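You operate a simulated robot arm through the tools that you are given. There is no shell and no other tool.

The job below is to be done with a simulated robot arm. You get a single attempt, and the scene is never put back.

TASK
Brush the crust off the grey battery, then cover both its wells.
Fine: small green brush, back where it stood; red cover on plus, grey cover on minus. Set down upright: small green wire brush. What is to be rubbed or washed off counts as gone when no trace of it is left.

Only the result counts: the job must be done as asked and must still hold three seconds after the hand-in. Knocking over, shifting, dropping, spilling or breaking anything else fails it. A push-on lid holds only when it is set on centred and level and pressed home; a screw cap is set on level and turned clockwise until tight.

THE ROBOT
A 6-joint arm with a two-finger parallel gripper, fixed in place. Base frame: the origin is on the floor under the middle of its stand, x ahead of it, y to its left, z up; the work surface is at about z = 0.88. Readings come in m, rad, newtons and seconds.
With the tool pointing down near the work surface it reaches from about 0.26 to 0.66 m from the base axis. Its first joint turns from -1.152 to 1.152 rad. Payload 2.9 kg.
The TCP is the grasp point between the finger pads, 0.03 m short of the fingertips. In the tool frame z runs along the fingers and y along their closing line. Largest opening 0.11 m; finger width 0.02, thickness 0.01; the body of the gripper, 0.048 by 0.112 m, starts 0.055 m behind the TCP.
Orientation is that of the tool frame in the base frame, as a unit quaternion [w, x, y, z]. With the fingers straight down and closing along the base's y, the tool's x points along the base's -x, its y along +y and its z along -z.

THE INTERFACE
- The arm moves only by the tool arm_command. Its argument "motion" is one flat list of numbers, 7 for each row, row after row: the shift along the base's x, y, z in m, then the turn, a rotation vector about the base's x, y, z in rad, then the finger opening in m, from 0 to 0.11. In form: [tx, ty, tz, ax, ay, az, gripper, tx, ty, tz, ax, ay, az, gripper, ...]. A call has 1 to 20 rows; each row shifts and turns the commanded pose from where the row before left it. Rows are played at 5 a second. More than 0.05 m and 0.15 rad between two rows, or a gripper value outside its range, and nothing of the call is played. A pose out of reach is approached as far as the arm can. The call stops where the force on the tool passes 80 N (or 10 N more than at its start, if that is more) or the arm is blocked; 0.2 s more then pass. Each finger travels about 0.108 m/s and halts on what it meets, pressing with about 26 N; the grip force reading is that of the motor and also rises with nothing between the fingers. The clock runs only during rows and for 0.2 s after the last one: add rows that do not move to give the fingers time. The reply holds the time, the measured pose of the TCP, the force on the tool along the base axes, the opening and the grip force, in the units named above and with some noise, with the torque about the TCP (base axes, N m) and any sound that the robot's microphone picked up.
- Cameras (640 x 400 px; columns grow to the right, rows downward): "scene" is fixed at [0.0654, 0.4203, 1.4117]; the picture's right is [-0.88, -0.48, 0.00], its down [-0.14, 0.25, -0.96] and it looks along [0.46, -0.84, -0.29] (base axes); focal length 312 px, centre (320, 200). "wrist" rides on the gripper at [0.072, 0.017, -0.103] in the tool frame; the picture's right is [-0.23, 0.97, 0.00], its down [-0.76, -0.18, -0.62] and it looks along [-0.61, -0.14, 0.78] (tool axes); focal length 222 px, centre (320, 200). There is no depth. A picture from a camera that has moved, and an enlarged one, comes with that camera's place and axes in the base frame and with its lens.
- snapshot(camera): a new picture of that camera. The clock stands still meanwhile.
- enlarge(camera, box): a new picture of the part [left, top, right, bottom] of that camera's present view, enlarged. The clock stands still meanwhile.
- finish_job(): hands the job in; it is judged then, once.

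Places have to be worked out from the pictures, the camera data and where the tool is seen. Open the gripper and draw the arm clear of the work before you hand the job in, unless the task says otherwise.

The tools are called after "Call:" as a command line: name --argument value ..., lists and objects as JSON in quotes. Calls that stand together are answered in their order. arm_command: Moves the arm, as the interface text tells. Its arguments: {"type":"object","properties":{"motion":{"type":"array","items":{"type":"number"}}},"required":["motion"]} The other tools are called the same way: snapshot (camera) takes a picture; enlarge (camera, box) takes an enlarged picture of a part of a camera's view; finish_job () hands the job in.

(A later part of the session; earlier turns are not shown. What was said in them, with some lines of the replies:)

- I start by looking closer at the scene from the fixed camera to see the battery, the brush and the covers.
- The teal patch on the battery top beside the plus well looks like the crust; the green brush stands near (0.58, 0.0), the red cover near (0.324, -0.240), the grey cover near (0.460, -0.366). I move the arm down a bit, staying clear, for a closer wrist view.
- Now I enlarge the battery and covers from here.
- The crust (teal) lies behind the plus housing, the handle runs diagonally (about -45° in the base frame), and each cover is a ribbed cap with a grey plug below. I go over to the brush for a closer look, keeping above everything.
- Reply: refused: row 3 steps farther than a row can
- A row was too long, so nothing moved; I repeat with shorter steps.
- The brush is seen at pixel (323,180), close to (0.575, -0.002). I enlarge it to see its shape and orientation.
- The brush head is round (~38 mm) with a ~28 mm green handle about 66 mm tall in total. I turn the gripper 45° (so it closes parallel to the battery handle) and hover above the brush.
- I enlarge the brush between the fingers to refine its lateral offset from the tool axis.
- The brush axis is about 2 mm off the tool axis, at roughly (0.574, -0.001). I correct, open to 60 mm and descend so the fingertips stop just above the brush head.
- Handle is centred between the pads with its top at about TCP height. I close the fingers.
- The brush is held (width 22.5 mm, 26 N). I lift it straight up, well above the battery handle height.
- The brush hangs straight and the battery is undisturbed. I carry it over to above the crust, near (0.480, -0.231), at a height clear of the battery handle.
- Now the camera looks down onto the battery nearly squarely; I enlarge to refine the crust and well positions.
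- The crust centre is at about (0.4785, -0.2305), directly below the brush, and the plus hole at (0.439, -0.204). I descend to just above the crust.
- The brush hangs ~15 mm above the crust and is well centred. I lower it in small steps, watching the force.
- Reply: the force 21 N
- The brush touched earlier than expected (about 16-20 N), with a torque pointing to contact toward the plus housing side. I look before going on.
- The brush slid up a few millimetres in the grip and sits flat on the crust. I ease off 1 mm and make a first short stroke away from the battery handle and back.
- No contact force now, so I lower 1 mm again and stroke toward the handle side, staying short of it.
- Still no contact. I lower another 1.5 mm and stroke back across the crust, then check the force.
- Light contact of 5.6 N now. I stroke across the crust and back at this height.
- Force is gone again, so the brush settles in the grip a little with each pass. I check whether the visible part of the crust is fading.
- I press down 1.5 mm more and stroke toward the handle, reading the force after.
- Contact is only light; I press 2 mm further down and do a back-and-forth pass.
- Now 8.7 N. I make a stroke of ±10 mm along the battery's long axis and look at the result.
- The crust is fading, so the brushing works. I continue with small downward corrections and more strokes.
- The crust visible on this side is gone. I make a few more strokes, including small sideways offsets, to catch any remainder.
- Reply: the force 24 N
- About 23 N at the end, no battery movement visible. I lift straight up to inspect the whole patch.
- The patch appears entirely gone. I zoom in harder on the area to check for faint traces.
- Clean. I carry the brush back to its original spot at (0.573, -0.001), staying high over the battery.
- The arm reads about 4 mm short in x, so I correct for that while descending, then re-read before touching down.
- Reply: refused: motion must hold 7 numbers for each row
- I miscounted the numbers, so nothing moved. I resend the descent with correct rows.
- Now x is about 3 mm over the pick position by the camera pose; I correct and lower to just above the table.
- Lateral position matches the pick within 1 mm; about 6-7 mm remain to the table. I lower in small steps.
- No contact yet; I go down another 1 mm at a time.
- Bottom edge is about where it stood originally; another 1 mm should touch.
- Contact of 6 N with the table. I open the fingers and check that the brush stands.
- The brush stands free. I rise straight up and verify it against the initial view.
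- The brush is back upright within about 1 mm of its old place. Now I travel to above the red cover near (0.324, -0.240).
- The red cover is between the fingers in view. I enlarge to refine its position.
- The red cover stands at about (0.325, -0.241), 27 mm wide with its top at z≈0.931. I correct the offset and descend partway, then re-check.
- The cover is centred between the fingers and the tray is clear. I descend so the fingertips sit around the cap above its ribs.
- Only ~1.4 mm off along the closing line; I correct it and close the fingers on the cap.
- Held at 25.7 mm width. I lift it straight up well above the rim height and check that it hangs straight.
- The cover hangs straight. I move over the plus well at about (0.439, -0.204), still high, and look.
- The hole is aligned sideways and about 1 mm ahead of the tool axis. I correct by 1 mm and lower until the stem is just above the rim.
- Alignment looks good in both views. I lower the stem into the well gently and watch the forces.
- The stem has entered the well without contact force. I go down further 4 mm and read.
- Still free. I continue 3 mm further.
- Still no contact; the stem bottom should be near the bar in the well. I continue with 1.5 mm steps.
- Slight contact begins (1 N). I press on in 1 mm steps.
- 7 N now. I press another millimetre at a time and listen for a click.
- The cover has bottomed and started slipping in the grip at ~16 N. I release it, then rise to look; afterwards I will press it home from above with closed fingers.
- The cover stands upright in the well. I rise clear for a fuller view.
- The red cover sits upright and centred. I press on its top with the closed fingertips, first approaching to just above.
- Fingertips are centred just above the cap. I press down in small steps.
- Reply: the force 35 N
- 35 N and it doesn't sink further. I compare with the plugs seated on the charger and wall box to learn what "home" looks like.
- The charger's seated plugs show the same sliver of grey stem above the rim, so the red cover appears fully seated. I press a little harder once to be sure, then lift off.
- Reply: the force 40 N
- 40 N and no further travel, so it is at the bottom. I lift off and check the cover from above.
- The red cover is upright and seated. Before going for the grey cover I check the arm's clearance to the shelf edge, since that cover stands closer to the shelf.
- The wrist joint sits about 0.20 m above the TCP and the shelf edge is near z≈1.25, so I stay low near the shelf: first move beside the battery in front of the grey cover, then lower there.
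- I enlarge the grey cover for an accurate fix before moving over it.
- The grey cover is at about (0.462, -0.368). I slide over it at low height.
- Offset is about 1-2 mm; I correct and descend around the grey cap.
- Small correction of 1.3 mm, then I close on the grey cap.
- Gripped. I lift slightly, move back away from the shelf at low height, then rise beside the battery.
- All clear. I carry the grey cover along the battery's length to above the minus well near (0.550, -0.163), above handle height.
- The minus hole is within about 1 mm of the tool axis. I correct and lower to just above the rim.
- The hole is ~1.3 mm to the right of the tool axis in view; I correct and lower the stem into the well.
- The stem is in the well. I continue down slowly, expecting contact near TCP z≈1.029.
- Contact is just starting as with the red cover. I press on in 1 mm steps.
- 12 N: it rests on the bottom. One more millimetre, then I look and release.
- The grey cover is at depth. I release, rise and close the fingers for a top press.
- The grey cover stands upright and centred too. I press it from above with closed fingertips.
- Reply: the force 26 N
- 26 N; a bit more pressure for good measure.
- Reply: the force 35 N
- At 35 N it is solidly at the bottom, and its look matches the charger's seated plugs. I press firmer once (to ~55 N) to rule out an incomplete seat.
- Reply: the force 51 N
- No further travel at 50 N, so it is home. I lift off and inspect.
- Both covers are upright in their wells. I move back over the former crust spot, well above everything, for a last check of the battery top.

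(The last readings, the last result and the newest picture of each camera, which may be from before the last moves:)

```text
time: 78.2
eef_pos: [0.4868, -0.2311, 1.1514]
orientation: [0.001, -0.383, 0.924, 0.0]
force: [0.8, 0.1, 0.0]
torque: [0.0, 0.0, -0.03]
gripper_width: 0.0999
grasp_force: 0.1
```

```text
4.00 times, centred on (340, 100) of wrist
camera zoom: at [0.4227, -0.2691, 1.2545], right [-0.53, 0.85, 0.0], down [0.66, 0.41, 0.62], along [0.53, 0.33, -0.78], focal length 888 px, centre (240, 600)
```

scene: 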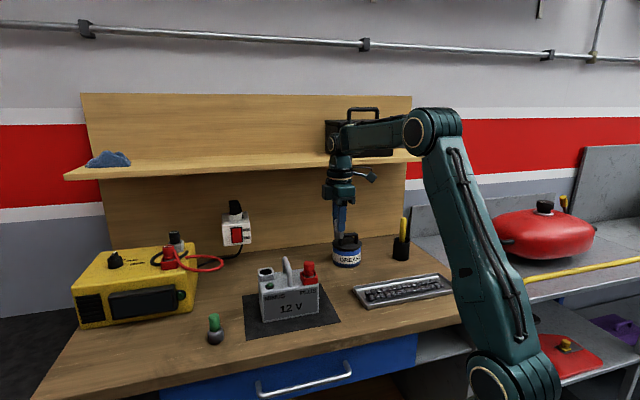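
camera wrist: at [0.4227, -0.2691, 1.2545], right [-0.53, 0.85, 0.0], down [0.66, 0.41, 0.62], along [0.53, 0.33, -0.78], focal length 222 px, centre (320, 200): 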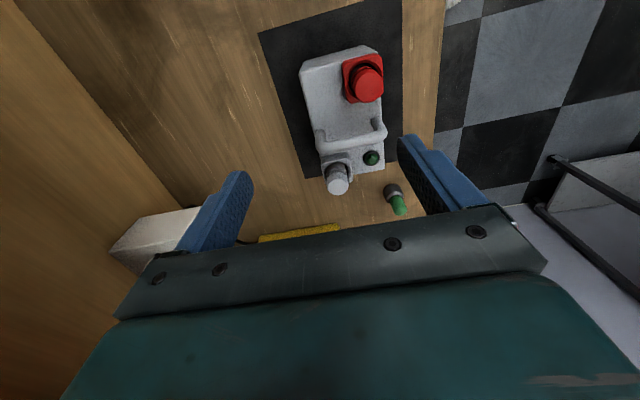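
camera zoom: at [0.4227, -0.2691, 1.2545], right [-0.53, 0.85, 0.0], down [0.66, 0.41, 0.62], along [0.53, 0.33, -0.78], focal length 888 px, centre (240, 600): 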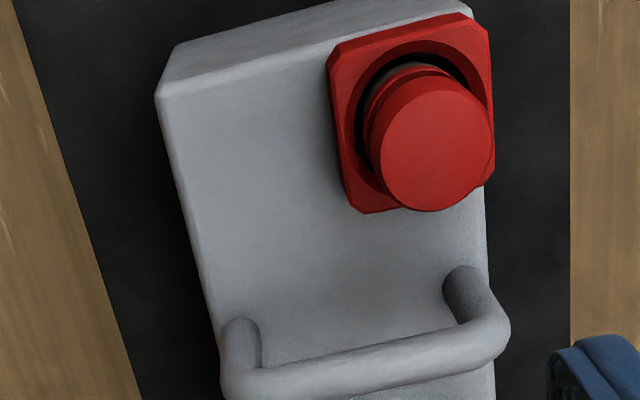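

No trace of crust is left. I zoom in on both covers to confirm that they are centred in their wells.

Call:
enlarge --camera "wrist" --box '[335, 50, 390, 110]'

Call:
enlarge --camera "wrist" --box '[310, 140, 370, 200]'

Call:
enlarge --camera "scene" --box '[290, 255, 330, 290]'

Call:
enlarge --camera "scene" --box '[250, 250, 290, 285]'

```text
6.67 times, centred on (362, 80) of wrist
camera zoom: at [0.4227, -0.2691, 1.2545], right [-0.53, 0.85, 0.0], down [0.66, 0.41, 0.62], along [0.53, 0.33, -0.78], focal length 1481 px, centre (37, 1000)
```

zoom: 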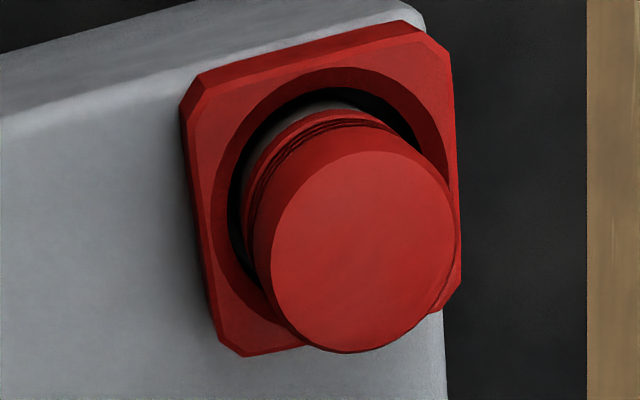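

```text
6.67 times, centred on (340, 170) of wrist
camera zoom: at [0.4227, -0.2691, 1.2545], right [-0.53, 0.85, 0.0], down [0.66, 0.41, 0.62], along [0.53, 0.33, -0.78], focal length 1481 px, centre (187, 400)
```

zoom: 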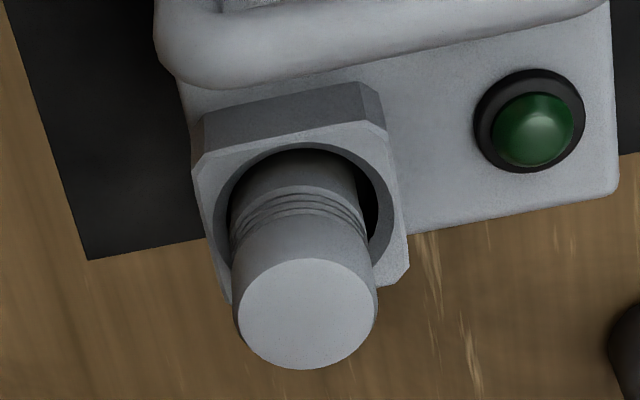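

```text
11.43 times, centred on (310, 272) of scene
camera zoom: at [0.0654, 0.4203, 1.4117], right [-0.88, -0.48, 0.0], down [-0.14, 0.25, -0.96], along [0.46, -0.84, -0.29], focal length 3564 px, centre (434, -629)
```

zoom: 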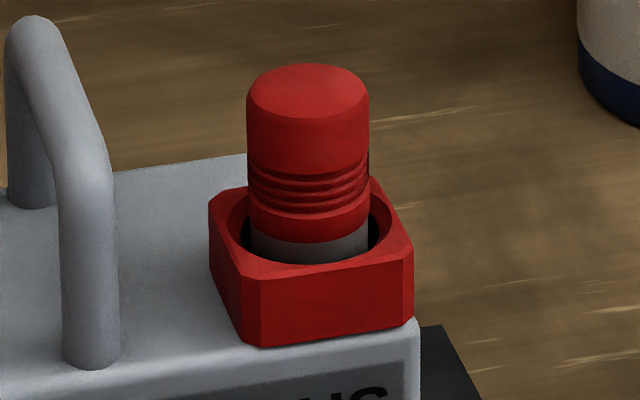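

```text
11.43 times, centred on (270, 268) of scene
camera zoom: at [0.0654, 0.4203, 1.4117], right [-0.88, -0.48, 0.0], down [-0.14, 0.25, -0.96], along [0.46, -0.84, -0.29], focal length 3564 px, centre (891, -571)
```

zoom: 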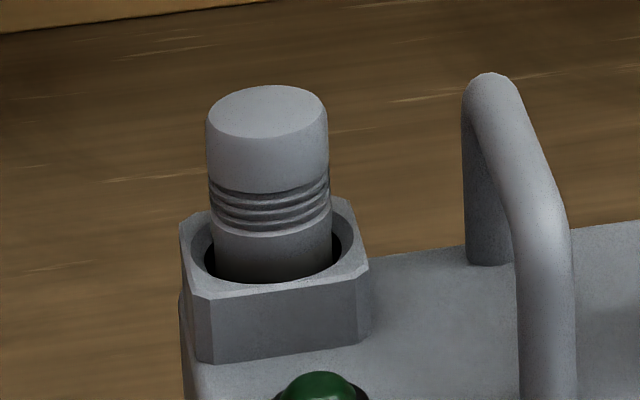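

Both covers sit centred and level at the same depth as the charger's seated plugs. I withdraw the arm up and back, clear of the work.

Call:
arm_command --motion '[-0.025, 0.004, 0.025, 0, 0, 0, 0.1, -0.03, 0.005, 0.025, 0, 0, 0, 0.11, -0.03, 0.005, 0.025, 0, 0, 0, 0.11, -0.03, 0.005, 0.025, 0, 0, 0, 0.11, -0.012, 0.002, 0.005, 0, 0, 0, 0.11, 0, 0, 0, 0, 0, 0, 0.11, 0, 0, 0, 0, 0, 0, 0.11]'

Call:
snapshot --camera "scene"

Call:
enlarge --camera "scene" --box '[190, 220, 390, 345]'

Call:
snapshot --camera "wrist"

```text
time: 79.8
eef_pos: [0.3616, -0.2087, 1.2553]
orientation: [0.0, -0.382, 0.924, 0.0]
force: [0.9, 0.9, -0.2]
torque: [0.01, 0.02, 0.03]
gripper_width: 0.1102
grasp_force: 0.0
```

```text
taken
```

scene: 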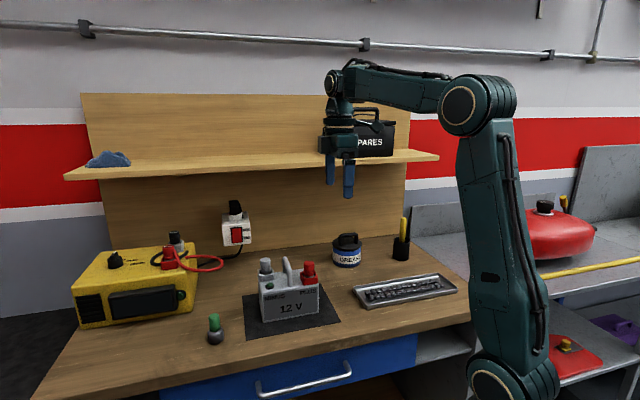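

```text
3.20 times, centred on (290, 282) of scene
camera zoom: at [0.0654, 0.4203, 1.4117], right [-0.88, -0.48, 0.0], down [-0.14, 0.25, -0.96], along [0.46, -0.84, -0.29], focal length 998 px, centre (416, -64)
```

zoom: 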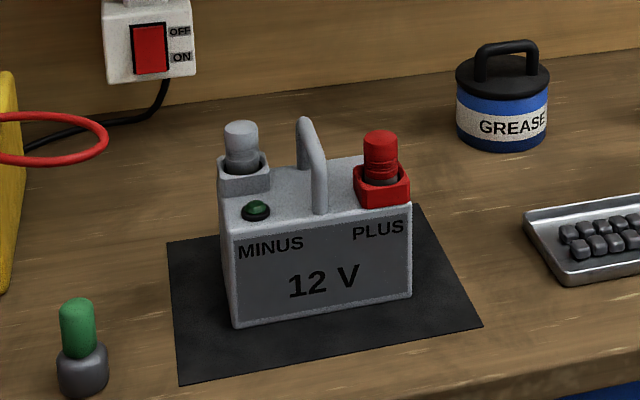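

```text
taken
camera wrist: at [0.2976, -0.2471, 1.3589], right [-0.53, 0.85, 0.0], down [0.66, 0.41, 0.62], along [0.53, 0.33, -0.78], focal length 222 px, centre (320, 200)
```

wrist: 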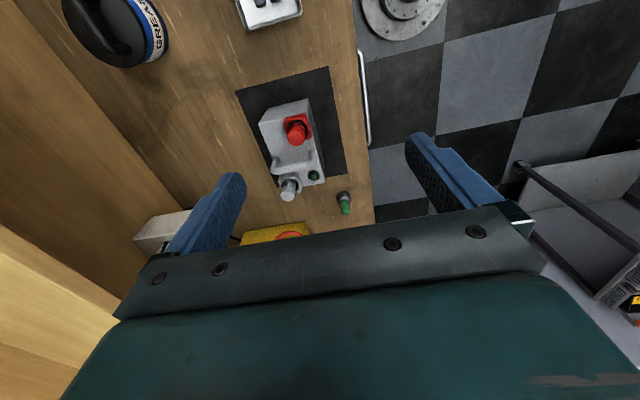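

The battery stands where it was, with no trace of crust. Red is on plus, grey is on minus, the brush is upright at its old place and the arm is clear with the gripper open, so I hand the job in.

Call:
finish_job

```text
The job is handed in.
```

The job is handed in. The crust is brushed off the grey battery and both wells are covered.

- **Crust:** the teal patch beside the plus well is gone. Close-ups from both cameras showed no trace left.
- **Covers:** the red cover is on plus and the grey cover is on minus, both upright in their wells. I pressed each one from above until it stopped moving, at about 40 N for red and 50 N for grey. They sit at about the same depth as the plugs already seated in the charger. The microphone picked up no click, and I did not pull on them to test the hold. The grey cover may be 1–2 mm off centre in its well.
- **Brush:** it stands upright within about 1 mm of where it started.
- **Everything else:** in the final pictures the battery and the items around it look unmoved. The arm is drawn back with the gripper open.
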